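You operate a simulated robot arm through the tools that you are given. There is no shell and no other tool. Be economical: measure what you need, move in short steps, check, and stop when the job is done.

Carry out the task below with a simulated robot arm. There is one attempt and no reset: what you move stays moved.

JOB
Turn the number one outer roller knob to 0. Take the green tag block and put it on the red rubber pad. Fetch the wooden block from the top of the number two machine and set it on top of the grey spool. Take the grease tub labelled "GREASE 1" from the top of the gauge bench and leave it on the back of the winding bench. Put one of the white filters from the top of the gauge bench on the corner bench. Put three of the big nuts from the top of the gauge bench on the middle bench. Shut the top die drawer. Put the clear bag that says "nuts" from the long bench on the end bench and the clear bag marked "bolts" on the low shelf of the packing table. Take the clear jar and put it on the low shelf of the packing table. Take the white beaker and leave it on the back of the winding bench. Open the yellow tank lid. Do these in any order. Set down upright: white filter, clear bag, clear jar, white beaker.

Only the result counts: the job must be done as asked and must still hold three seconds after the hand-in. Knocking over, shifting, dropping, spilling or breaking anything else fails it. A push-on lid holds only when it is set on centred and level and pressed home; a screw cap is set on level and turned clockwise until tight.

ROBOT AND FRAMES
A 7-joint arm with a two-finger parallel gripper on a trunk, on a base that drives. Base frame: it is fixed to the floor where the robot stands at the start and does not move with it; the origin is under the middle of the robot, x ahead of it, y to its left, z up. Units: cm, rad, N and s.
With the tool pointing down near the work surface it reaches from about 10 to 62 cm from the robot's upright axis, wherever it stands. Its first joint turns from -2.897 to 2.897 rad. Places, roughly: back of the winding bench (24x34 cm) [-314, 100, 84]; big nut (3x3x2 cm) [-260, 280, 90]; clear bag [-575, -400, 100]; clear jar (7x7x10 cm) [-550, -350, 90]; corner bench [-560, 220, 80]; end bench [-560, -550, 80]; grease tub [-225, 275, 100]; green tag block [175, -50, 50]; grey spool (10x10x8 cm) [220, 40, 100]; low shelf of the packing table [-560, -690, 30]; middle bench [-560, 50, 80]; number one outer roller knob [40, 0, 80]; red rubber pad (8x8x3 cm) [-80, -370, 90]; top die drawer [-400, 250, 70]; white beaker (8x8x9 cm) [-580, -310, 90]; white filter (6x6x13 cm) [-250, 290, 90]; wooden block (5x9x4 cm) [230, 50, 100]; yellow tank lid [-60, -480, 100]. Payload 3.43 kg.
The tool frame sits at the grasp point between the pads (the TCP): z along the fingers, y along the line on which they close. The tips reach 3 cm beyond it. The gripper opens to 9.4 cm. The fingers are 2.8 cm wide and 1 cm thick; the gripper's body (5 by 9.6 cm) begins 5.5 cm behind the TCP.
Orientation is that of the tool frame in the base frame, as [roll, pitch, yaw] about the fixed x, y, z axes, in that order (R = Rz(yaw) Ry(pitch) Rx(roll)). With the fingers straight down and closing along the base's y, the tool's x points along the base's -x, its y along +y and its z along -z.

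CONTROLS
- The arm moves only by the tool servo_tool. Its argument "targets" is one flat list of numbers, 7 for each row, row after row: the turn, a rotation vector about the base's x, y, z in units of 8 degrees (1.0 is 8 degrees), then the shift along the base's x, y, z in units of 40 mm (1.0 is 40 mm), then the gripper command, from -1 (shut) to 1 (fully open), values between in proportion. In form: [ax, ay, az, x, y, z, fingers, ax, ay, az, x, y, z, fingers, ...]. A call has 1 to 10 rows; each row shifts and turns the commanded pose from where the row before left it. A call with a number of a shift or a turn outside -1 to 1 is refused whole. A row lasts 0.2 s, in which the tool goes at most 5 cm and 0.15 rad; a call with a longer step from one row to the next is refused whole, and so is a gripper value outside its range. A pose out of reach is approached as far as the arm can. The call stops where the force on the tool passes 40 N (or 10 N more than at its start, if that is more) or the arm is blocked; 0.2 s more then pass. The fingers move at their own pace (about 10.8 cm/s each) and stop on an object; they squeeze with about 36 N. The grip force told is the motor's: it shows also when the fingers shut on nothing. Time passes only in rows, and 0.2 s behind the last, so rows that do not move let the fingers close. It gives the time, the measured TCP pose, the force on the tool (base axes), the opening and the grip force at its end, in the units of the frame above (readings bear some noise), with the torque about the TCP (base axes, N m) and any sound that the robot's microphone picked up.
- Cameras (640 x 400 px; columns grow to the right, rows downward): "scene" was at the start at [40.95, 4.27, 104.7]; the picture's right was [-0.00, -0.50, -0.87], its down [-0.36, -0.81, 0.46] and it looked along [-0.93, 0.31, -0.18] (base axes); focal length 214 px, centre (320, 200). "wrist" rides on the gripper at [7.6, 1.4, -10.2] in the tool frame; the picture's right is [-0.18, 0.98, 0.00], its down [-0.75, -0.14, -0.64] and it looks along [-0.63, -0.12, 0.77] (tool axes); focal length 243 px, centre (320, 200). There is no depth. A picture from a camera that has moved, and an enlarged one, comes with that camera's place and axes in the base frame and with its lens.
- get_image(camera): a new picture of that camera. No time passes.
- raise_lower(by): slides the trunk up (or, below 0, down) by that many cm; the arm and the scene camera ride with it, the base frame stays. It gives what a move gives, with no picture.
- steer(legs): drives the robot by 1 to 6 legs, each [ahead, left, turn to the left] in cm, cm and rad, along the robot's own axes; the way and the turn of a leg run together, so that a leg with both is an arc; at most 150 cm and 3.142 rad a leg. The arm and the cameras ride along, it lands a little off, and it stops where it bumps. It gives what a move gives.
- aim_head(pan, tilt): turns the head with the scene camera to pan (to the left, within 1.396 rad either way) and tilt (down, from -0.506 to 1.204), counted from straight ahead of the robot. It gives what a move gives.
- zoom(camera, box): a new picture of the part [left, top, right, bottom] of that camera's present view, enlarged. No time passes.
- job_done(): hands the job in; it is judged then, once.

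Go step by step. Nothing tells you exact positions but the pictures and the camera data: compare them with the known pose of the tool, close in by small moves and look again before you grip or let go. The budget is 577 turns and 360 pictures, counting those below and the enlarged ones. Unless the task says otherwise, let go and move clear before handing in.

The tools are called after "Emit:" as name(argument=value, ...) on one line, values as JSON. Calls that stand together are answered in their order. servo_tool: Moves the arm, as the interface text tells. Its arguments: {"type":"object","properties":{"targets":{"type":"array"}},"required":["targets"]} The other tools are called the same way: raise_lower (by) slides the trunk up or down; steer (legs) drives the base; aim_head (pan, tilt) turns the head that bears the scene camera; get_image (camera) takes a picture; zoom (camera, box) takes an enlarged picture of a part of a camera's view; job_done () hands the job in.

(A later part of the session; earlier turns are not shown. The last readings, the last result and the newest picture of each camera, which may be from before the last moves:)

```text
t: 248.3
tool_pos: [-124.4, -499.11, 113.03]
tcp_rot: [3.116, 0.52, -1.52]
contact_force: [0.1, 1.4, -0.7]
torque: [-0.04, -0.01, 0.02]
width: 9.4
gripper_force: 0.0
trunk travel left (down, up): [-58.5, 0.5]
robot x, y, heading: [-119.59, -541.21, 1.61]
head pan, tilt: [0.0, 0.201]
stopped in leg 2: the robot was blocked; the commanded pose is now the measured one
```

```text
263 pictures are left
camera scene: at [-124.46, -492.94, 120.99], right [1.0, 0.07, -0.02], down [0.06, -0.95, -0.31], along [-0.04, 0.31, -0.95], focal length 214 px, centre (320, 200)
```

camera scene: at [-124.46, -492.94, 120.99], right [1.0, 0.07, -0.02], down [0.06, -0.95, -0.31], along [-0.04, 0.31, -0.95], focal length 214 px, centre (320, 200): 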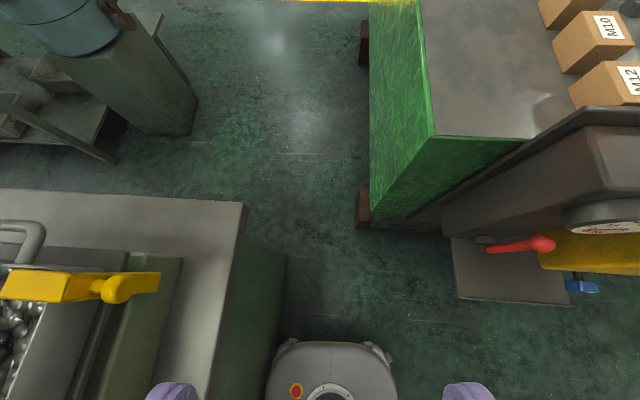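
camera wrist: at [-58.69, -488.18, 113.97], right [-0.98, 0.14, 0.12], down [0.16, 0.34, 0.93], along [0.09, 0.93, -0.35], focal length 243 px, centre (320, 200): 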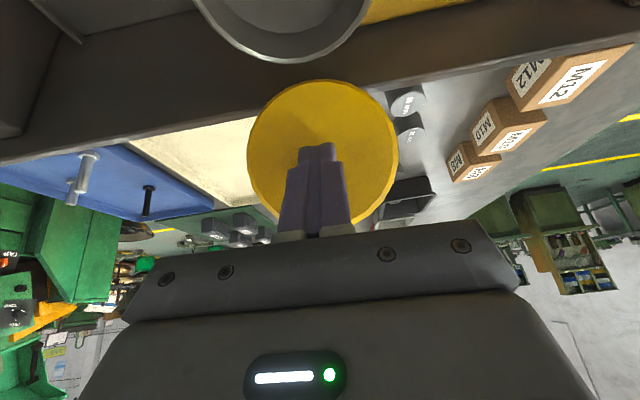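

I went the wrong way and touched the cabinet; nothing appears shifted. Now go the right way (my right is +x).

Emit:
steer(legs=[[0, -85, -0.04], [0, -82, 0]])

Emit:
aim_head(pan=0, tilt=-0.5)

Emit:
get_image(camera="scene")

```text
t: 256.9
tool_pos: [45.91, -496.63, 113.09]
tcp_rot: [3.114, 0.521, -1.55]
contact_force: [0.5, 1.1, 0.2]
torque: [0.02, 0.0, 0.01]
width: 9.39
gripper_force: 0.3
trunk travel left (down, up): [-58.5, 0.5]
robot x, y, heading: [48.87, -538.75, 1.586]
head pan, tilt: [0.0, 0.201]
```

```text
t: 258.0
tool_pos: [45.81, -496.71, 113.2]
tcp_rot: [3.113, 0.52, -1.549]
contact_force: [0.0, 0.2, 0.4]
torque: [-0.02, 0.01, 0.01]
width: 9.39
gripper_force: 0.0
trunk travel left (down, up): [-58.5, 0.5]
robot x, y, heading: [48.82, -538.75, 1.583]
head pan, tilt: [0.0, -0.499]
```

```text
262 pictures are left
camera scene: at [45.87, -486.77, 126.32], right [1.0, 0.03, -0.02], down [0.0, -0.52, -0.85], along [-0.04, 0.85, -0.52], focal length 214 px, centre (320, 200)
```

scene: 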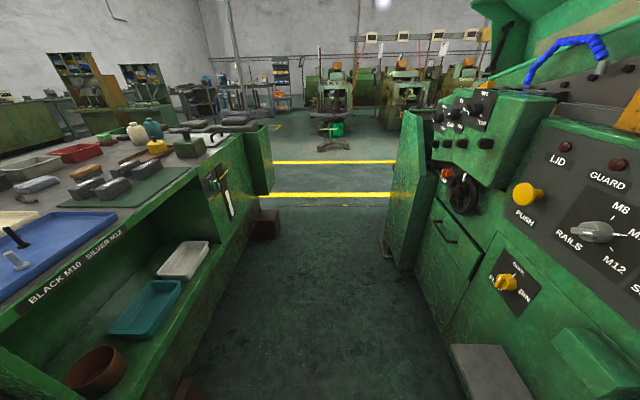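

Emit:
steer(legs=[[110, 0, -0.015], [110, 0, 0], [112, 0, 0], [0, 0, -1.57]])

```text
t: 278.1
tool_pos: [92.8, -202.74, 113.18]
tcp_rot: [3.115, 0.521, 3.127]
contact_force: [-0.3, 0.2, 0.5]
torque: [0.01, -0.01, -0.01]
width: 9.44
gripper_force: 0.0
trunk travel left (down, up): [-58.5, 0.5]
robot x, y, heading: [50.77, -204.35, -0.023]
head pan, tilt: [0.0, -0.499]
```

Drive ahead to x ≈ 280 and look left toward machine two.

Emit:
steer(legs=[[115, 0, 0.023], [115, 0, 0]])

Emit:
aim_head(pan=1.2, tilt=0.0)

Emit:
get_image(camera="scene")

```text
t: 289.4
tool_pos: [321.93, -204.2, 113.1]
tcp_rot: [3.115, 0.52, 3.134]
contact_force: [0.2, -0.1, -0.2]
torque: [0.04, 0.02, -0.02]
width: 9.37
gripper_force: 0.2
trunk travel left (down, up): [-58.5, 0.5]
robot x, y, heading: [279.9, -206.08, -0.018]
head pan, tilt: [0.0, -0.499]
```

```text
t: 290.8
tool_pos: [321.82, -203.97, 113.15]
tcp_rot: [3.114, 0.522, 3.135]
contact_force: [-1.0, 0.0, -0.9]
torque: [-0.04, 0.01, -0.01]
width: 9.41
gripper_force: 0.1
trunk travel left (down, up): [-58.5, 0.5]
robot x, y, heading: [279.6, -206.26, -0.02]
head pan, tilt: [1.201, 0.0]
```

```text
261 pictures are left
camera scene: at [326.56, -196.03, 127.51], right [0.47, -0.34, -0.82], down [-0.87, 0.01, -0.5], along [0.18, 0.94, -0.29], focal length 214 px, centre (320, 200)
```

scene: 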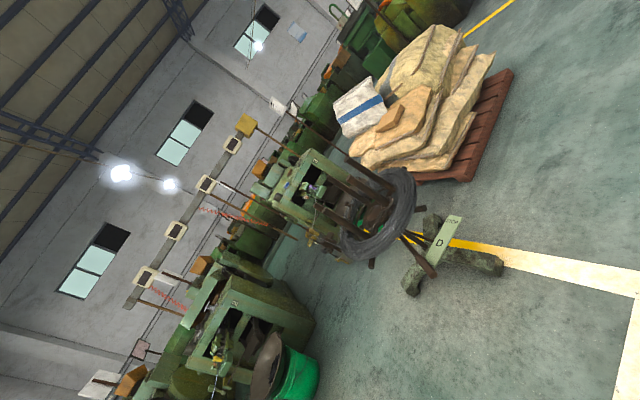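

Turn to face +y and slide forward between the stands.

Emit:
steer(legs=[[0, 0, 1.59]])

Emit:
aim_head(pan=0.0, tilt=-0.4)

Emit:
get_image(camera="scene")

```text
t: 295.0
tool_pos: [277.63, -164.04, 113.08]
tcp_rot: [3.112, 0.523, -1.572]
contact_force: [0.8, 0.0, -1.0]
torque: [0.0, -0.01, -0.02]
width: 9.38
gripper_force: 0.0
trunk travel left (down, up): [-58.5, 0.5]
robot x, y, heading: [279.72, -206.12, 1.564]
head pan, tilt: [1.201, 0.0]
```

```text
t: 296.4
tool_pos: [277.67, -164.03, 113.18]
tcp_rot: [3.115, 0.522, -1.573]
contact_force: [0.0, -0.3, -0.3]
torque: [-0.04, -0.04, 0.01]
width: 9.41
gripper_force: 0.1
trunk travel left (down, up): [-58.5, 0.5]
robot x, y, heading: [279.6, -206.08, 1.56]
head pan, tilt: [0.0, -0.4]
```

```text
260 pictures are left
camera scene: at [277.8, -154.48, 125.44], right [1.0, 0.01, -0.02], down [-0.01, -0.6, -0.8], along [-0.02, 0.8, -0.6], focal length 214 px, centre (320, 200)
```

scene: 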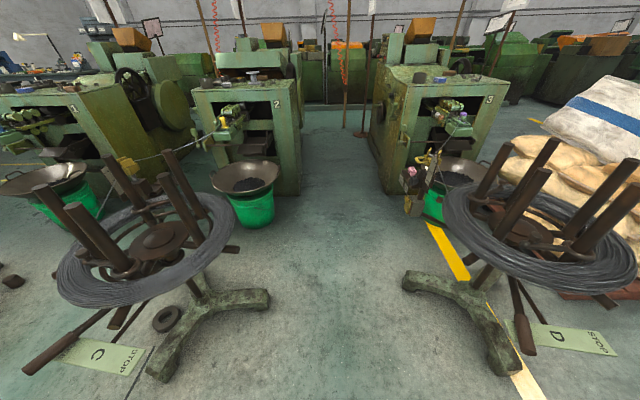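

Emit:
zoom(camera="scene", box=[170, 40, 330, 140])

```text
4.00 times, centred on (250, 90) of scene
camera zoom: at [277.8, -154.48, 125.44], right [1.0, 0.01, -0.02], down [-0.01, -0.6, -0.8], along [-0.02, 0.8, -0.6], focal length 858 px, centre (600, 640)
```

zoom: 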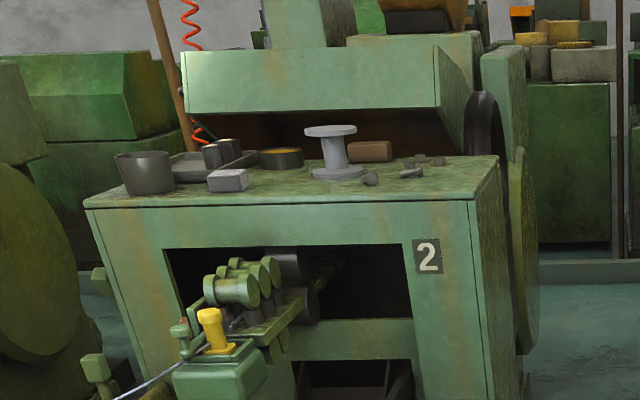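

The wooden block is right behind the spool on machine two. I'll drive in, turn to face −x in the open, then slide into the corridor beside machine two.

Emit:
steer(legs=[[75, -6, 0], [75, 0, 0], [0, 0, 1.57]])

Emit:
aim_head(pan=-0.7, tilt=-0.2)

Emit:
get_image(camera="scene")

```text
t: 307.9
tool_pos: [244.38, -60.17, 113.14]
tcp_rot: [3.113, 0.522, 0.008]
contact_force: [-0.2, -0.2, 0.3]
torque: [-0.02, 0.01, 0.03]
width: 9.42
gripper_force: 0.0
trunk travel left (down, up): [-58.5, 0.5]
robot x, y, heading: [286.32, -57.29, 3.134]
head pan, tilt: [0.0, -0.4]
```

```text
t: 309.0
tool_pos: [244.31, -60.06, 113.17]
tcp_rot: [3.114, 0.523, 0.008]
contact_force: [0.2, -0.3, 0.6]
torque: [-0.01, -0.01, -0.01]
width: 9.42
gripper_force: 0.1
trunk travel left (down, up): [-58.5, 0.5]
robot x, y, heading: [286.65, -57.47, 3.143]
head pan, tilt: [-0.7, -0.201]
```

```text
258 pictures are left
camera scene: at [236.54, -54.7, 125.36], right [0.3, 0.79, 0.54], down [0.77, 0.13, -0.62], along [-0.56, 0.61, -0.57], focal length 214 px, centre (320, 200)
```

scene: 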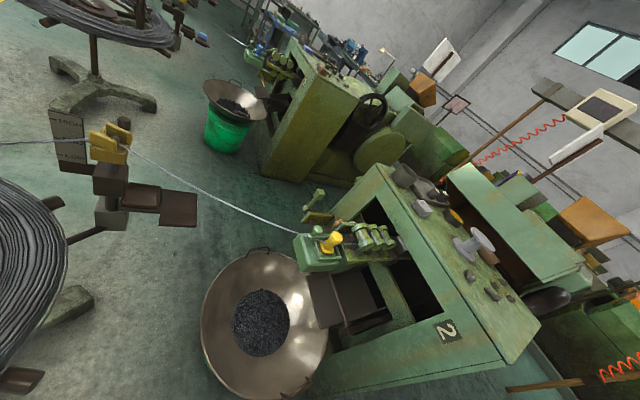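

Spool confirmed at about (222, 40). Slide right into the corridor.

Emit:
steer(legs=[[0, -45, 0], [-1, -42, 0]])

Emit:
aim_head(pan=0, tilt=-0.1)

Emit:
get_image(camera="scene")

```text
t: 313.9
tool_pos: [245.67, 26.61, 113.18]
tcp_rot: [3.114, 0.522, 0.003]
contact_force: [-0.1, 0.4, -0.5]
torque: [0.01, 0.03, 0.04]
width: 9.37
gripper_force: 0.1
trunk travel left (down, up): [-58.5, 0.5]
robot x, y, heading: [287.92, 29.08, 3.139]
head pan, tilt: [-0.7, -0.201]
```

```text
t: 314.9
tool_pos: [245.71, 26.52, 113.11]
tcp_rot: [3.114, 0.521, 0.004]
contact_force: [0.8, -0.3, -0.3]
torque: [-0.03, 0.0, 0.0]
width: 9.4
gripper_force: 0.0
trunk travel left (down, up): [-58.5, 0.5]
robot x, y, heading: [287.76, 28.55, 3.135]
head pan, tilt: [0.0, -0.099]
```

```text
257 pictures are left
camera scene: at [237.53, 26.59, 123.03], right [-0.02, 1.0, -0.02], down [0.81, 0.0, -0.58], along [-0.58, -0.03, -0.81], focal length 214 px, centre (320, 200)
```

scene: 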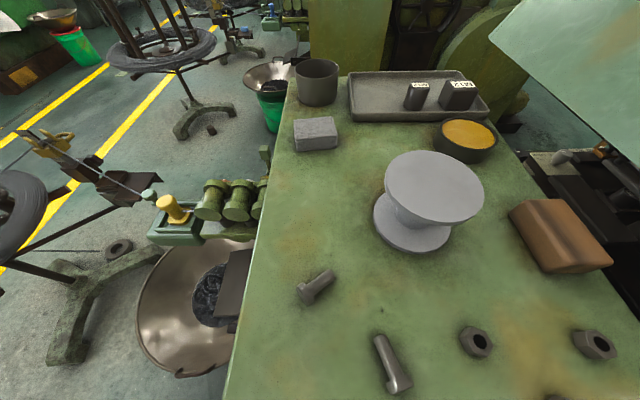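

Spool top ≈ (221.7, 39.1, 103.6); the wooden block ≈ (223.9, 54.5), long side along x. Check the cover's clearance beside it.

Emit:
aim_head(pan=-0.6, tilt=-0.3)

Emit:
get_image(camera="scene")

Emit:
get_image(camera="wrist")

```text
t: 315.9
tool_pos: [245.67, 26.52, 113.2]
tcp_rot: [3.114, 0.523, 0.005]
contact_force: [-0.7, -0.4, -0.5]
torque: [-0.01, 0.01, 0.02]
width: 9.39
gripper_force: 0.0
trunk travel left (down, up): [-58.5, 0.5]
robot x, y, heading: [287.89, 28.86, 3.137]
head pan, tilt: [-0.6, -0.3]
```

```text
256 pictures are left
camera scene: at [237.12, 31.07, 125.68], right [0.27, 0.84, 0.47], down [0.7, 0.16, -0.69], along [-0.66, 0.51, -0.55], focal length 214 px, centre (320, 200)
```

scene: 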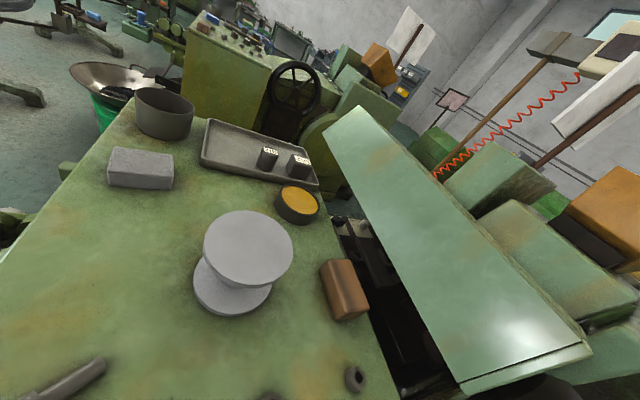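

```text
255 pictures are left
camera wrist: at [257.34, 25.55, 118.25], right [-0.14, -0.98, 0.12], down [-0.34, 0.16, 0.93], along [-0.93, 0.09, -0.35], focal length 243 px, centre (320, 200)
```

wrist: 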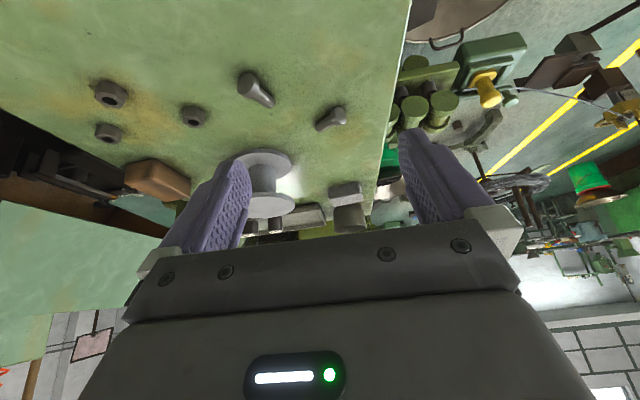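

The cover's lower edge is at about y 59.5, z 105.9, tight for the hand, so I'll lean the hand ~10° away from it. Move to a pre-grasp above the block.

Emit:
servo_tool(targets=[0.16, 0, 0, -0.5, 0.8, 0, 0.4, 0.16, 0, 0, -0.5, 0.8, 0, 0.4, 0.16, 0, 0, -0.5, 0.8, 0, 0.4, 0.16, 0, 0, -0.5, 0.8, -0.2, 0.4, 0.16, 0, 0, -0.5, 0.8, -0.3, 0.4, 0.16, 0, 0, -0.5, 0.8, -0.3, 0.4, 0.16, 0, 0, -0.5, 0.8, -0.3, 0.4, 0.16, 0, 0, -0.5, 0.9, -0.3, 0.4, 0, 0, 0, 0, 0, 0, 0.4])

Emit:
aim_head(pan=0, tilt=0.1)

Emit:
get_image(camera="scene")

Emit:
get_image(camera="wrist")

```text
t: 317.9
tool_pos: [229.84, 52.62, 107.68]
tcp_rot: [-2.961, 0.512, 0.105]
contact_force: [0.1, -0.2, 0.1]
torque: [0.03, 0.03, 0.01]
width: 6.57
gripper_force: 0.2
trunk travel left (down, up): [-58.5, 0.5]
robot x, y, heading: [287.46, 29.04, 3.14]
head pan, tilt: [-0.6, -0.3]
```

```text
t: 318.9
tool_pos: [229.69, 52.55, 107.68]
tcp_rot: [-2.964, 0.514, 0.107]
contact_force: [0.3, -0.9, 0.2]
torque: [0.02, 0.02, -0.01]
width: 6.6
gripper_force: 0.0
trunk travel left (down, up): [-58.5, 0.5]
robot x, y, heading: [287.61, 29.2, 3.137]
head pan, tilt: [0.0, 0.099]
```

```text
254 pictures are left
camera scene: at [222.94, 51.19, 116.11], right [-0.02, 0.99, 0.16], down [0.91, 0.08, -0.4], along [-0.41, 0.13, -0.9], focal length 214 px, centre (320, 200)
```

scene: 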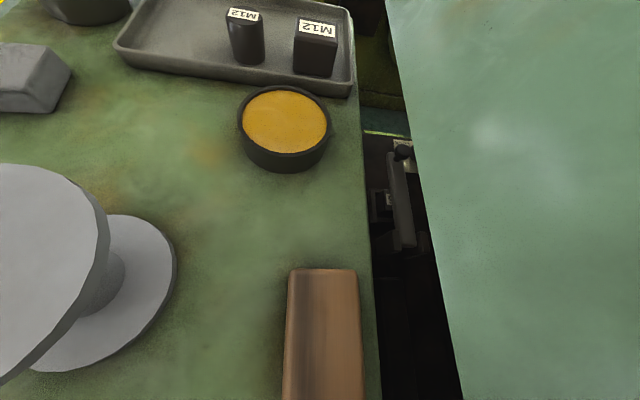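

```text
253 pictures are left
camera wrist: at [241.45, 50.75, 112.49], right [-0.14, -0.99, -0.06], down [-0.34, -0.01, 0.94], along [-0.93, 0.15, -0.33], focal length 243 px, centre (320, 200)
```

wrist: 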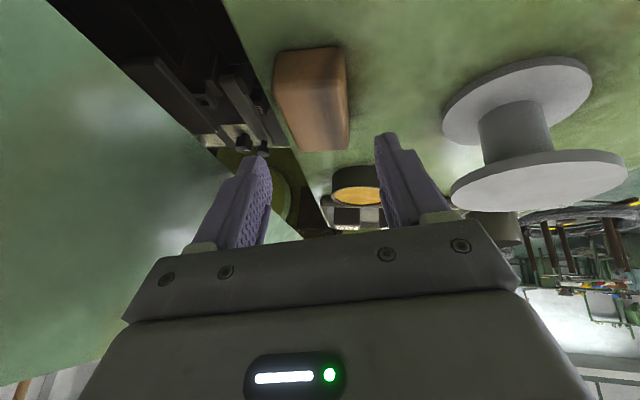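

Block spans y 51.5–56.5, x 221–230. Descend along the tool axis in two stages.

Emit:
servo_tool(targets=[0, 0, 0, -0.4, 0.15, -0.6, 0.4, 0, 0, 0, -0.4, 0.1, -0.6, 0.4, 0, 0, 0, 0, 0, 0, 0.4])

Emit:
get_image(camera="wrist")

Emit:
get_image(camera="scene")

```text
t: 319.7
tool_pos: [226.39, 53.88, 102.81]
tcp_rot: [-2.965, 0.514, 0.107]
contact_force: [-0.3, -0.7, -0.2]
torque: [-0.01, 0.01, -0.02]
width: 6.58
gripper_force: 0.1
trunk travel left (down, up): [-58.5, 0.5]
robot x, y, heading: [287.69, 28.71, 3.139]
head pan, tilt: [0.0, 0.099]
```

```text
252 pictures are left
camera wrist: at [238.27, 51.84, 107.57], right [-0.14, -0.99, -0.06], down [-0.34, -0.01, 0.94], along [-0.93, 0.15, -0.33], focal length 243 px, centre (320, 200)
```

wrist: 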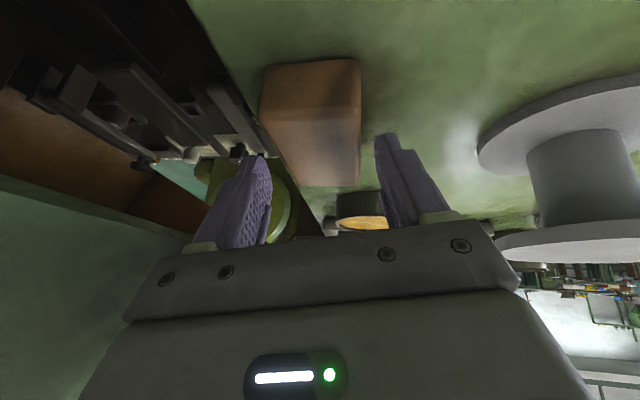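

```text
251 pictures are left
camera scene: at [219.76, 52.28, 111.19], right [-0.02, 0.99, 0.15], down [0.91, 0.08, -0.4], along [-0.41, 0.13, -0.9], focal length 214 px, centre (320, 200)
```

scene: 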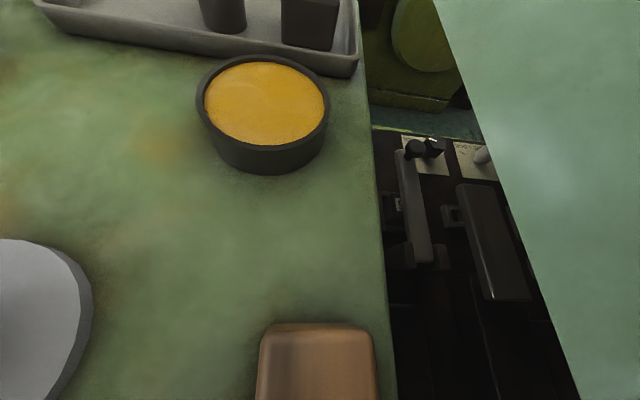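

Aligned. Down the last 2.8 cm and close.

Emit:
servo_tool(targets=[0, 0, 0, 0, -0.03, -0.4, 0.4, 0, 0, 0, 0, 0, -0.3, 0.4, 0, 0, 0, 0, 0, 0, 0.4])

Emit:
servo_tool(targets=[0, 0, 0, 0, 0, 0, -1, 0, 0, 0, 0, 0, 0, -1, 0, 0, 0, 0, 0, 0, -1])

Emit:
get_image(camera="wrist")

```text
t: 320.4
tool_pos: [226.59, 53.57, 100.82]
tcp_rot: [-2.954, 0.528, 0.108]
contact_force: [24.7, -5.9, 36.1]
torque: [-1.64, -0.78, 0.92]
width: 6.58
gripper_force: 0.1
trunk travel left (down, up): [-58.5, 0.5]
robot x, y, heading: [287.99, 28.81, 3.135]
head pan, tilt: [0.0, 0.099]
stopped in row 3: the force on the tool passed its limit at 53 N (the readings are from after the stop); the commanded pose is now the measured one
```

```text
t: 321.2
tool_pos: [226.52, 52.93, 100.72]
tcp_rot: [-2.956, 0.528, 0.109]
contact_force: [22.1, -28.4, 37.9]
torque: [-2.24, -0.77, 0.77]
width: 5.39
gripper_force: 35.9
trunk travel left (down, up): [-58.5, 0.5]
robot x, y, heading: [287.64, 28.82, 3.137]
head pan, tilt: [0.0, 0.099]
```

```text
250 pictures are left
camera wrist: at [238.2, 51.19, 105.36], right [-0.14, -0.99, -0.06], down [-0.32, -0.01, 0.95], along [-0.94, 0.16, -0.31], focal length 243 px, centre (320, 200)
```

wrist: 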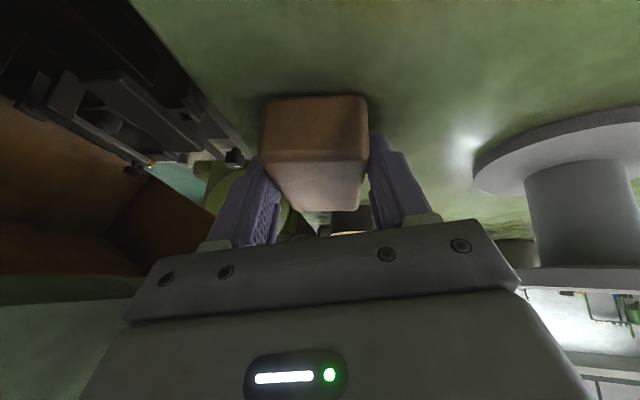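

Gripped. Lift straight and away from the cover.

Emit:
servo_tool(targets=[0, 0, 0, 0, 0, 0.3, -1, 0, 0, 0, 0, -0.1, 0.6, -1, 0, 0, 0, 0, -0.1, 0.6, -1, 0, 0, 0, 0.3, -0.1, 0.6, -1, 0, 0, 0, 0.3, 0, 0.5, -1, 0, 0, 0, 0, 0, 0, -1])

Emit:
get_image(camera="wrist")

Emit:
get_image(camera="scene")

```text
t: 322.6
tool_pos: [228.6, 52.39, 110.8]
tcp_rot: [-2.958, 0.524, 0.11]
contact_force: [0.5, -0.2, -0.8]
torque: [-0.01, -0.01, 0.0]
width: 5.38
gripper_force: 35.6
trunk travel left (down, up): [-58.5, 0.5]
robot x, y, heading: [287.8, 29.19, 3.136]
head pan, tilt: [0.0, 0.099]
```

```text
249 pictures are left
camera wrist: at [240.31, 50.45, 115.48], right [-0.14, -0.99, -0.06], down [-0.32, -0.01, 0.95], along [-0.93, 0.16, -0.32], focal length 243 px, centre (320, 200)
```

wrist: 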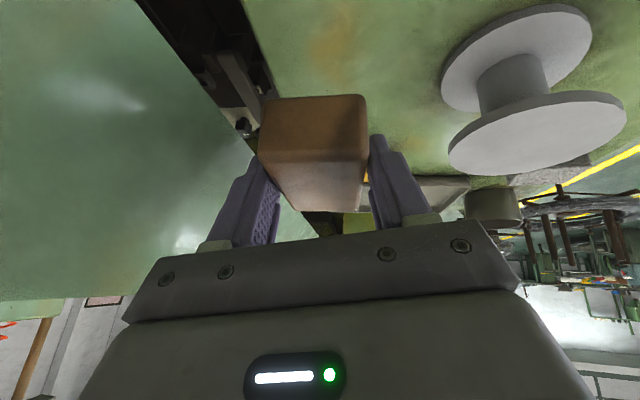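

```text
248 pictures are left
camera scene: at [221.85, 50.89, 119.31], right [-0.02, 0.99, 0.16], down [0.91, 0.08, -0.41], along [-0.42, 0.14, -0.9], focal length 214 px, centre (320, 200)
```

scene: 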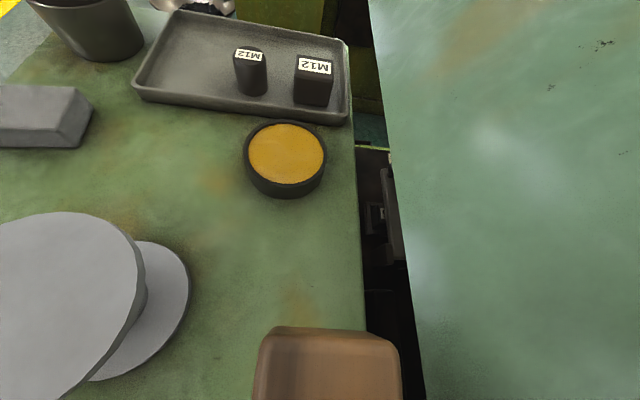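

Holding the block. Move above the spool with the lean partly undone, then check alignment.

Emit:
servo_tool(targets=[0, 0, 0, 0, -0.3, 0.9, -1, -0.2, 0, 0, -0.4, -0.8, 0, -1, -0.2, 0, 0, -0.4, -0.8, 0, -1, -0.2, 0, 0, -0.4, -0.8, 0, -1, -0.1, 0, 0, -0.3, -0.7, 0, -1, 0, 0, 0, 0, 0, 0, -1])

Emit:
get_image(camera="wrist")

Emit:
get_image(camera="scene")

```text
t: 324.0
tool_pos: [222.36, 38.67, 114.41]
tcp_rot: [-3.074, 0.53, 0.049]
contact_force: [0.1, 0.0, -0.2]
torque: [-0.01, 0.0, 0.01]
width: 5.39
gripper_force: 36.4
trunk travel left (down, up): [-58.5, 0.5]
robot x, y, heading: [287.86, 29.09, 3.139]
head pan, tilt: [0.0, 0.099]
```

```text
247 pictures are left
camera wrist: at [234.2, 37.29, 119.17], right [-0.14, -0.99, 0.04], down [-0.33, 0.08, 0.94], along [-0.93, 0.12, -0.33], focal length 243 px, centre (320, 200)
```

wrist: 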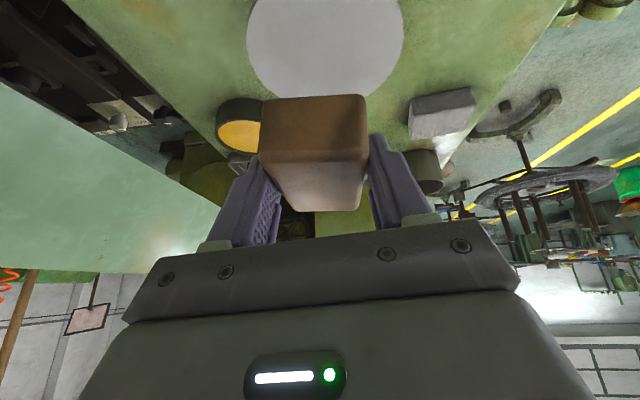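

```text
246 pictures are left
camera scene: at [215.74, 38.09, 122.91], right [-0.01, 1.0, 0.06], down [0.91, 0.04, -0.42], along [-0.42, 0.05, -0.91], focal length 214 px, centre (320, 200)
```

scene: 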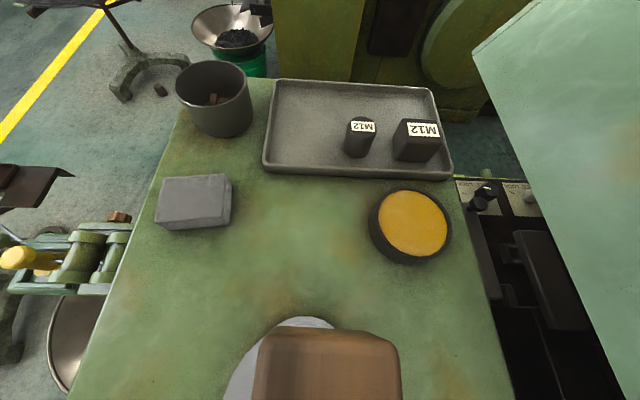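

Spool centre refines to (222.1, 37.9). Shift and lower gently until contact.

Emit:
servo_tool(targets=[0, 0, 0, 0.18, -0.22, -0.4, -1, 0, 0, 0, 0, 0, -0.5, -1, 0, 0, 0, 0, 0, -0.2, -1, 0, 0, 0, 0, 0, -0.12, -1, 0, 0, 0, 0, 0, 0, -1])

Emit:
get_image(camera="wrist")

```text
t: 325.2
tool_pos: [223.18, 37.89, 109.55]
tcp_rot: [-3.072, 0.53, 0.051]
contact_force: [-0.3, -0.7, -1.7]
torque: [0.0, -0.01, -0.01]
width: 5.4
gripper_force: 36.4
trunk travel left (down, up): [-58.5, 0.5]
robot x, y, heading: [287.7, 28.97, 3.139]
head pan, tilt: [0.0, 0.099]
```

```text
245 pictures are left
camera wrist: at [234.91, 36.54, 114.36], right [-0.14, -0.99, 0.03], down [-0.33, 0.08, 0.94], along [-0.93, 0.12, -0.33], focal length 243 px, centre (320, 200)
```

wrist: 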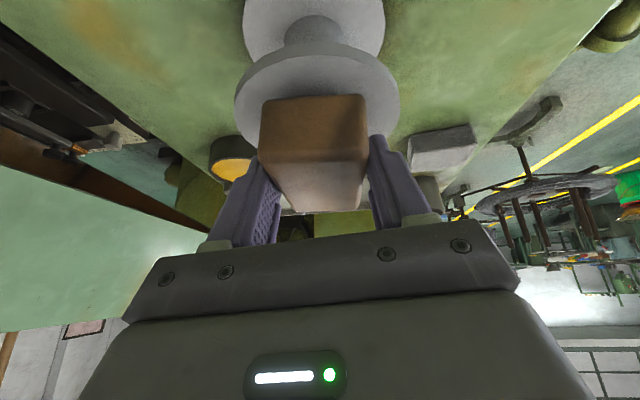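

Emit:
servo_tool(targets=[0, 0, 0, 0, 0, -0.08, -1, 0, 0, 0, 0, 0, -0.08, -1, 0, 0, 0, 0, 0, -0.08, -1, 0, 0, 0, 0, 0, -0.08, -1, 0, 0, 0, 0, 0, -0.08, -1, 0, 0, 0, 0, 0, -0.08, -1])

```text
t: 326.5
tool_pos: [222.83, 37.9, 108.5]
tcp_rot: [-3.071, 0.543, 0.05]
contact_force: [5.0, -1.5, 21.1]
torque: [-0.26, -0.67, 0.05]
width: 5.35
gripper_force: 35.9
trunk travel left (down, up): [-58.5, 0.5]
robot x, y, heading: [287.65, 29.15, 3.138]
head pan, tilt: [0.0, 0.099]
stopped in row 6: the force on the tool passed its limit at 42 N (the readings are from after the stop); the commanded pose is now the measured one
```

Contact. Release and withdraw upward.

Emit:
servo_tool(targets=[0, 0, 0, 0, 0, 0.02, -1, 0, 0, 0, 0, 0, 0, 0.1, 0, 0, 0, 0, 0, 0, 0.5, 0, 0, 0, 0, 0, 0, 0.5])

Emit:
servo_tool(targets=[0, 0, 0, 0.25, 0, 0.45, 0.5, 0, 0, 0, 0.4, 0, 0.7, 0.5, 0, 0, 0, 0.4, 0, 0.7, 0.5, 0, 0, 0, 0.4, 0, 0.5, 0.5, 0, 0, 0, 0, 0, 0, 0.5])

Emit:
get_image(camera="scene")

Emit:
get_image(camera="wrist")

```text
t: 327.5
tool_pos: [222.94, 38.16, 108.5]
tcp_rot: [-3.072, 0.544, 0.049]
contact_force: [-0.7, 7.2, 28.9]
torque: [-0.66, 0.13, -0.08]
width: 6.58
gripper_force: 0.0
trunk travel left (down, up): [-58.5, 0.5]
robot x, y, heading: [287.38, 29.18, 3.134]
head pan, tilt: [0.0, 0.099]
```

```text
t: 328.7
tool_pos: [228.51, 37.89, 117.73]
tcp_rot: [-3.074, 0.538, 0.051]
contact_force: [-0.2, 0.2, -0.2]
torque: [0.02, -0.01, 0.02]
width: 7.05
gripper_force: 0.1
trunk travel left (down, up): [-58.5, 0.5]
robot x, y, heading: [287.67, 28.9, 3.139]
head pan, tilt: [0.0, 0.099]
```

```text
244 pictures are left
camera scene: at [221.99, 37.25, 126.27], right [-0.01, 1.0, 0.06], down [0.9, 0.04, -0.42], along [-0.43, 0.05, -0.9], focal length 214 px, centre (320, 200)
```

scene: 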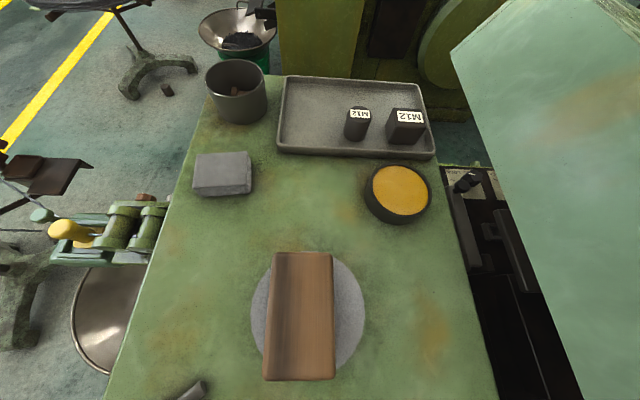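

```text
243 pictures are left
camera wrist: at [240.43, 36.47, 122.39], right [-0.14, -0.99, 0.04], down [-0.32, 0.08, 0.94], along [-0.94, 0.12, -0.33], focal length 243 px, centre (320, 200)
```

wrist: 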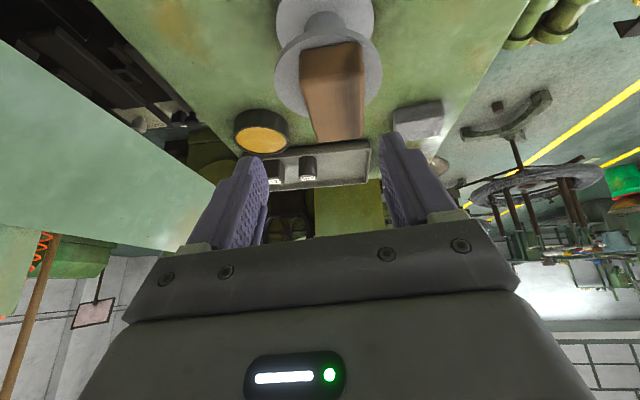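

The block rests on the spool. Retract, slide out of the corridor, and head back through the stands to the aisle.

Emit:
servo_tool(targets=[-0.4, 0, 0, 1, 0, 0, 0.5, -0.2, 0, 0, 1, 0, 0, 0.5, 0, 0, 0, 1, 0, 0, 0.5, 0, 0, 0, 1, 0, -0.2, 0.5, 0, 0, 0, 0.5, 0, -0.2, 0.5, 0, 0, 0, 0, 0, 0, 0.5])

Emit:
steer(legs=[[0, 44, 0], [0, 44, 0], [0, 0, 1.57], [75, 0, 0], [72, 0, 0], [0, 0, -1.57]])

Emit:
aim_head(pan=0, tilt=-0.4)

Emit:
get_image(camera="scene")

```text
t: 330.1
tool_pos: [246.82, 37.98, 115.81]
tcp_rot: [3.113, 0.541, 0.001]
contact_force: [-0.2, 0.8, 0.1]
torque: [0.0, -0.01, 0.02]
width: 7.02
gripper_force: 0.1
trunk travel left (down, up): [-58.5, 0.5]
robot x, y, heading: [287.74, 29.14, 3.138]
head pan, tilt: [0.0, 0.099]
```

```text
t: 349.9
tool_pos: [248.75, -198.02, 115.98]
tcp_rot: [3.114, 0.541, 0.029]
contact_force: [0.4, 0.2, -0.4]
torque: [-0.03, 0.0, 0.0]
width: 7.05
gripper_force: 0.1
trunk travel left (down, up): [-58.5, 0.5]
robot x, y, heading: [290.03, -205.93, -3.121]
head pan, tilt: [0.0, 0.099]
```

```text
t: 350.8
tool_pos: [248.69, -197.95, 115.88]
tcp_rot: [3.113, 0.54, 0.031]
contact_force: [-0.2, 0.0, 0.7]
torque: [-0.02, -0.01, -0.01]
width: 7.06
gripper_force: 0.1
trunk travel left (down, up): [-58.5, 0.5]
robot x, y, heading: [290.09, -205.66, -3.117]
head pan, tilt: [0.0, -0.4]
```

```text
242 pictures are left
camera scene: at [239.43, -198.12, 128.37], right [-0.04, 1.0, -0.02], down [0.59, 0.01, -0.81], along [-0.81, -0.05, -0.59], focal length 214 px, centre (320, 200)
```

scene: 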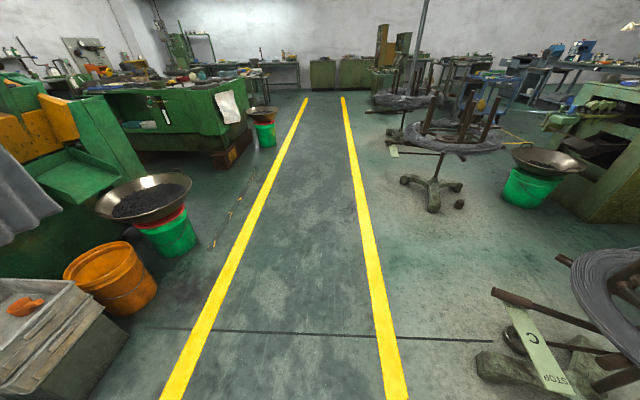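

The aisle is open westward. Drive 440 cm along it.

Emit:
steer(legs=[[147, 0, -0.025], [147, 0, 0], [147, 0, 0]])

Emit:
aim_head(pan=-0.5, tilt=-0.45)

Emit:
get_image(camera="scene")

```text
t: 371.8
tool_pos: [-191.27, -209.67, 115.85]
tcp_rot: [3.114, 0.542, 0.051]
contact_force: [-0.4, -0.1, 0.0]
torque: [0.0, 0.01, 0.0]
width: 7.04
gripper_force: 0.1
trunk travel left (down, up): [-58.5, 0.5]
robot x, y, heading: [-149.95, -216.25, -3.1]
head pan, tilt: [0.0, -0.4]
```

```text
t: 372.8
tool_pos: [-191.23, -209.62, 115.98]
tcp_rot: [3.114, 0.541, 0.05]
contact_force: [0.8, -0.7, -0.4]
torque: [0.01, 0.04, -0.01]
width: 7.05
gripper_force: 0.0
trunk travel left (down, up): [-58.5, 0.5]
robot x, y, heading: [-149.8, -216.49, -3.1]
head pan, tilt: [-0.499, -0.45]
```

```text
241 pictures are left
camera scene: at [-200.5, -206.61, 129.47], right [0.19, 0.9, 0.39], down [0.56, 0.23, -0.8], along [-0.81, 0.37, -0.46], focal length 214 px, centre (320, 200)
```

scene: 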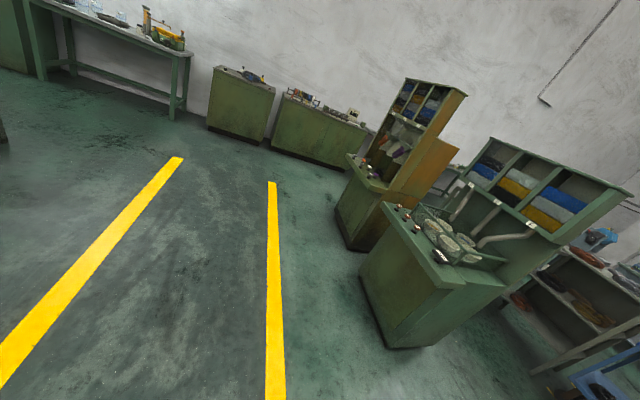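

Emit:
steer(legs=[[0, 0, -1.6]])

Emit:
aim_head(pan=0, tilt=-0.45)

Emit:
get_image(camera="scene")

Emit:
aim_head(pan=0.8, tilt=-0.3)

Emit:
get_image(camera="scene")

```text
t: 377.1
tool_pos: [-140.84, -175.56, 115.98]
tcp_rot: [3.113, 0.541, -1.573]
contact_force: [-0.5, 0.3, 0.5]
torque: [-0.02, -0.01, 0.01]
width: 7.05
gripper_force: 0.1
trunk travel left (down, up): [-58.5, 0.5]
robot x, y, heading: [-149.91, -216.34, 1.561]
head pan, tilt: [-0.499, -0.45]
```

```text
t: 378.0
tool_pos: [-140.91, -175.53, 115.91]
tcp_rot: [3.114, 0.541, -1.574]
contact_force: [0.8, 0.7, 0.7]
torque: [0.02, 0.01, -0.01]
width: 7.03
gripper_force: 0.0
trunk travel left (down, up): [-58.5, 0.5]
robot x, y, heading: [-149.99, -216.51, 1.569]
head pan, tilt: [0.0, -0.45]
```

```text
240 pictures are left
camera scene: at [-140.7, -166.1, 128.82], right [1.0, 0.01, -0.02], down [-0.01, -0.55, -0.84], along [-0.02, 0.84, -0.55], focal length 214 px, centre (320, 200)
```

scene: 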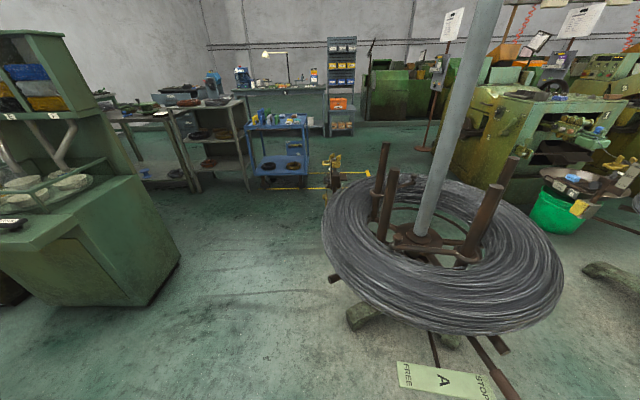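

```text
t: 379.2
tool_pos: [-140.83, -175.5, 115.95]
tcp_rot: [3.113, 0.54, -1.571]
contact_force: [0.3, 0.2, -0.4]
torque: [-0.03, -0.01, -0.02]
width: 7.05
gripper_force: 0.1
trunk travel left (down, up): [-58.5, 0.5]
robot x, y, heading: [-149.74, -216.15, 1.567]
head pan, tilt: [0.799, -0.3]
```

```text
239 pictures are left
camera scene: at [-146.29, -167.92, 129.7], right [0.68, 0.38, -0.63], down [-0.22, -0.72, -0.66], along [-0.7, 0.59, -0.4], focal length 214 px, centre (320, 200)
```

scene: 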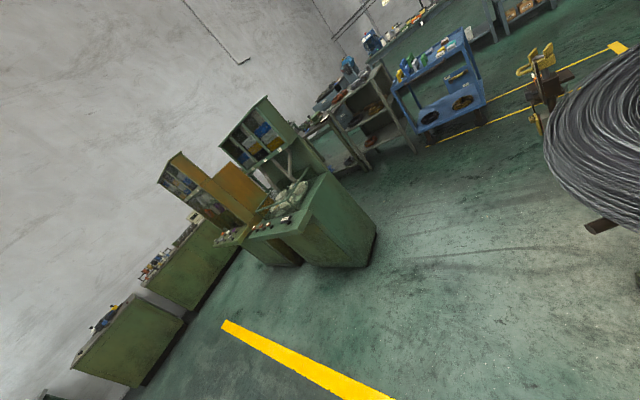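

The gauge bench is at the back; the clear way is via my starting bay (x ≈ −31). Drive there and on to y ≈ 60.

Emit:
steer(legs=[[0, -118, 0], [110, 0, 0], [105, 0, 0]])

Emit:
aim_head(pan=0.4, tilt=-0.4)

Emit:
get_image(camera="scene")

```text
t: 395.6
tool_pos: [-21.91, 42.39, 115.92]
tcp_rot: [3.114, 0.541, -1.558]
contact_force: [-0.6, -0.9, 0.4]
torque: [0.0, 0.0, 0.01]
width: 7.05
gripper_force: 0.1
trunk travel left (down, up): [-58.5, 0.5]
robot x, y, heading: [-30.39, 1.33, 1.582]
head pan, tilt: [0.799, -0.3]
```

```text
t: 396.5
tool_pos: [-21.95, 42.13, 115.85]
tcp_rot: [3.113, 0.541, -1.559]
contact_force: [0.2, 0.0, 0.3]
torque: [0.0, 0.01, -0.02]
width: 7.06
gripper_force: 0.1
trunk travel left (down, up): [-58.5, 0.5]
robot x, y, heading: [-30.02, 0.97, 1.575]
head pan, tilt: [0.4, -0.4]
```

```text
238 pictures are left
camera scene: at [-24.68, 51.25, 128.94], right [0.91, 0.22, -0.36], down [-0.15, -0.61, -0.78], along [-0.39, 0.76, -0.52], focal length 214 px, centre (320, 200)
```

scene: 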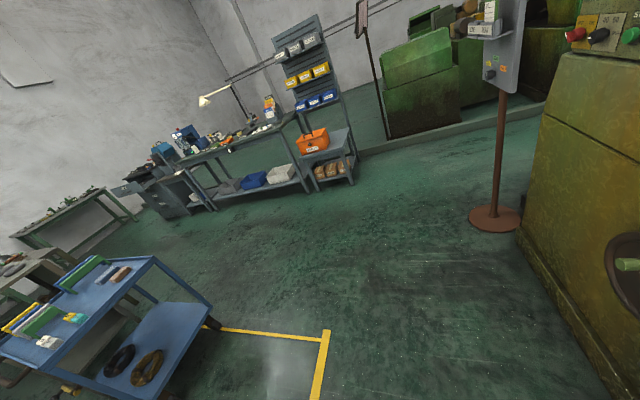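

The bench with the lamp is the gauge bench. Drive ahead past the cart, then left.

Emit:
steer(legs=[[90, 5, 0], [92, 5, -0.01], [0, 80, 0]])

Emit:
aim_head(pan=0.5, tilt=-0.3)

Emit:
get_image(camera="scene")

```text
t: 409.8
tool_pos: [-113.88, 227.3, 115.99]
tcp_rot: [3.114, 0.542, -1.544]
contact_force: [0.7, -0.5, -0.2]
torque: [0.0, -0.02, 0.01]
width: 7.07
gripper_force: 0.1
trunk travel left (down, up): [-58.5, 0.5]
robot x, y, heading: [-121.25, 186.03, 1.592]
head pan, tilt: [0.4, -0.4]
```

```text
t: 410.4
tool_pos: [-113.65, 227.34, 115.9]
tcp_rot: [3.114, 0.541, -1.544]
contact_force: [0.4, 0.2, 0.1]
torque: [-0.01, 0.0, 0.02]
width: 7.03
gripper_force: 0.1
trunk travel left (down, up): [-58.5, 0.5]
robot x, y, heading: [-122.06, 185.98, 1.587]
head pan, tilt: [0.499, -0.3]
```

```text
237 pictures are left
camera scene: at [-117.44, 235.63, 128.44], right [0.86, 0.28, -0.43], down [-0.13, -0.69, -0.71], along [-0.5, 0.67, -0.56], focal length 214 px, centre (320, 200)
```

scene: 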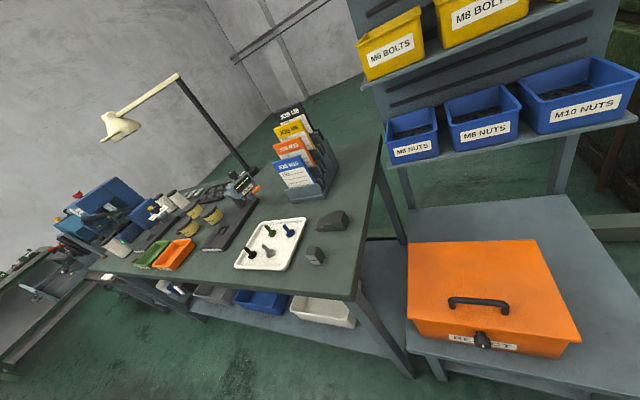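

Emit:
steer(legs=[[14, 100, -0.02]])

Emit:
aim_head(pan=0.1, tilt=-0.15)

Emit:
get_image(camera="scene")

```text
t: 415.7
tool_pos: [-213.94, 240.11, 115.92]
tcp_rot: [3.114, 0.541, -1.565]
contact_force: [-0.6, 0.3, 0.2]
torque: [0.01, -0.01, 0.02]
width: 7.06
gripper_force: 0.0
trunk travel left (down, up): [-58.5, 0.5]
robot x, y, heading: [-222.84, 199.1, 1.569]
head pan, tilt: [0.499, -0.3]
```

```text
t: 416.6
tool_pos: [-214.03, 240.12, 115.93]
tcp_rot: [3.114, 0.541, -1.568]
contact_force: [0.1, 0.9, -0.2]
torque: [0.02, 0.01, 0.01]
width: 7.04
gripper_force: 0.0
trunk travel left (down, up): [-58.5, 0.5]
robot x, y, heading: [-222.71, 199.55, 1.566]
head pan, tilt: [0.099, -0.15]
```

```text
236 pictures are left
camera scene: at [-214.73, 248.35, 126.38], right [0.99, 0.07, -0.11], down [-0.02, -0.77, -0.64], along [-0.13, 0.63, -0.76], focal length 214 px, centre (320, 200)
```

scene: 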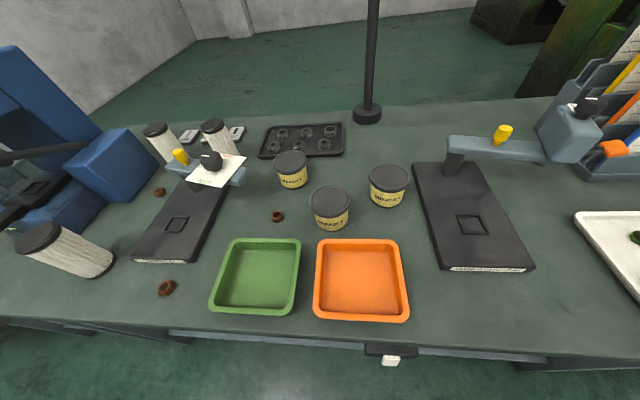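

Emit:
zoom(camera="scene", box=[120, 100, 280, 200])

Emit:
zoom(camera="scene", box=[250, 110, 430, 240])

Emit:
zoom(camera="scene", box=[0, 170, 200, 310])

```text
4.00 times, centred on (200, 150) of scene
camera zoom: at [-214.73, 248.35, 126.38], right [0.99, 0.07, -0.11], down [-0.02, -0.77, -0.64], along [-0.13, 0.63, -0.76], focal length 858 px, centre (800, 400)
```

zoom: 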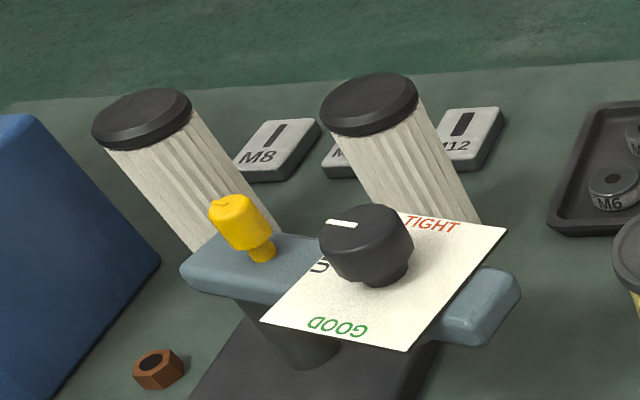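

```text
3.08 times, centred on (340, 175) of scene
camera zoom: at [-214.73, 248.35, 126.38], right [0.99, 0.07, -0.11], down [-0.02, -0.77, -0.64], along [-0.13, 0.63, -0.76], focal length 660 px, centre (258, 277)
```

zoom: 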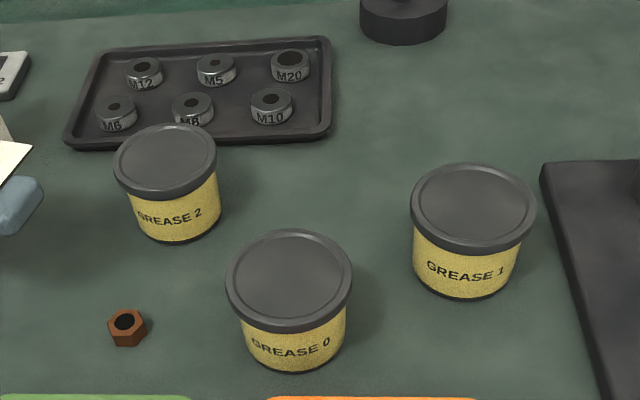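

```text
2.86 times, centred on (100, 240) of scene
camera zoom: at [-214.73, 248.35, 126.38], right [0.99, 0.07, -0.11], down [-0.02, -0.77, -0.64], along [-0.13, 0.63, -0.76], focal length 613 px, centre (949, 86)
```

zoom: 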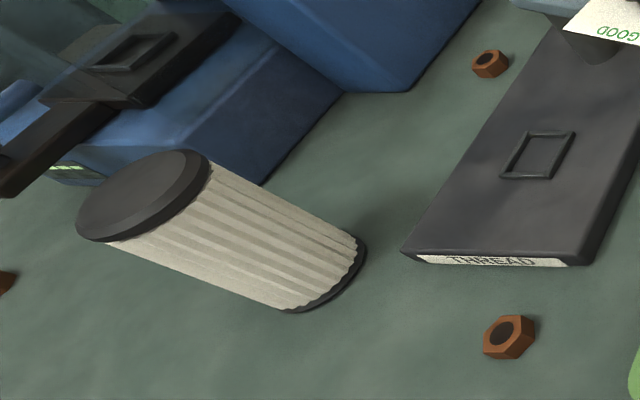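

Grease 1 is the right-hand tub; brown hex nuts are the "big nuts"; filters stand at left. Get the wrist view for triangulation.

Emit:
get_image(camera="wrist")

```text
232 pictures are left
camera wrist: at [-215.14, 228.45, 120.79], right [-0.98, 0.14, 0.12], down [0.16, 0.32, 0.93], along [0.09, 0.94, -0.33], focal length 243 px, centre (320, 200)
```

wrist: 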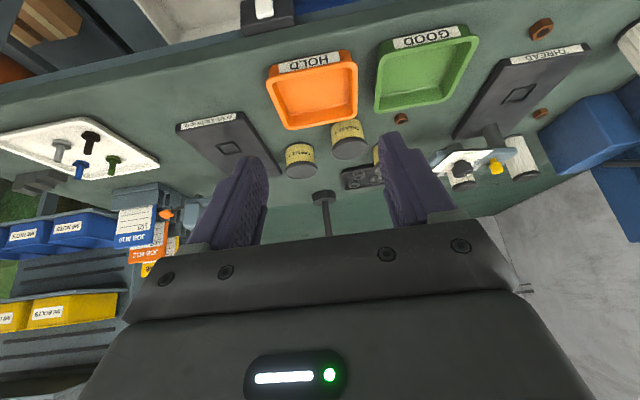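

Grease 1 lid top ≈ (−206.2, 280.3, 94.9), bench ≈ z 87.6. Drive 20 cm closer and pre-position over the tub.

Emit:
steer(legs=[[19, 0, 0]])

Emit:
servo_tool(targets=[0, 0, 0, 0.5, 0.6, -0.5, 1, 0, 0, 0, 0.5, 0.6, -0.5, 1, 0, 0, 0, 0.5, 0.6, -0.5, 1, 0, 0, 0, 0.45, 0.5, -0.5, 1, 0, 0, 0, 0, 0, -0.5, 1, 0, 0, 0, 0, 0, 0, 1])

Emit:
get_image(camera="scene")

Emit:
get_image(camera="wrist")

```text
t: 418.1
tool_pos: [-213.96, 259.38, 115.95]
tcp_rot: [3.114, 0.54, -1.57]
contact_force: [-0.4, 0.4, -0.3]
torque: [0.0, 0.0, -0.03]
width: 7.06
gripper_force: 0.2
trunk travel left (down, up): [-58.5, 0.5]
robot x, y, heading: [-223.07, 218.31, 1.564]
head pan, tilt: [0.099, -0.15]
```

```text
t: 419.6
tool_pos: [-206.07, 268.53, 105.95]
tcp_rot: [3.114, 0.542, -1.569]
contact_force: [0.2, 0.3, 0.7]
torque: [-0.02, 0.02, -0.01]
width: 9.4
gripper_force: 0.1
trunk travel left (down, up): [-58.5, 0.5]
robot x, y, heading: [-222.83, 218.2, 1.567]
head pan, tilt: [0.099, -0.15]
```

```text
231 pictures are left
camera scene: at [-206.75, 276.68, 116.33], right [0.99, 0.07, -0.11], down [-0.02, -0.77, -0.64], along [-0.13, 0.63, -0.76], focal length 214 px, centre (320, 200)
```

scene: 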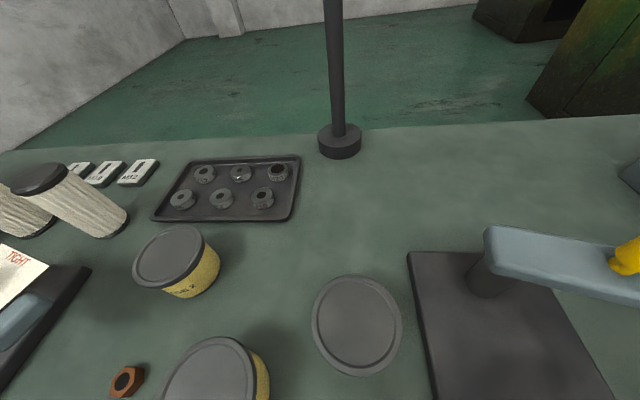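

```text
230 pictures are left
camera wrist: at [-207.23, 256.78, 110.75], right [-0.98, 0.14, 0.12], down [0.16, 0.32, 0.93], along [0.1, 0.94, -0.34], focal length 243 px, centre (320, 200)
```

wrist: 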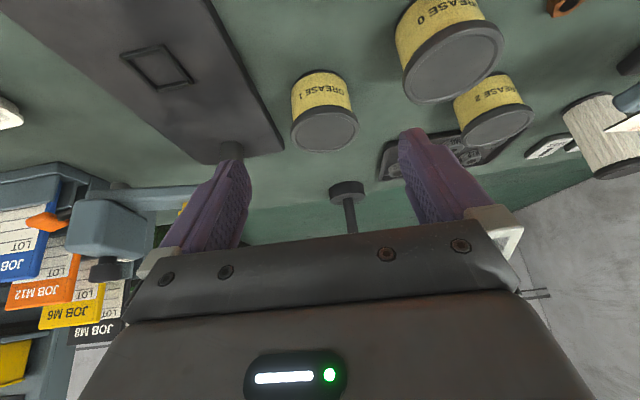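

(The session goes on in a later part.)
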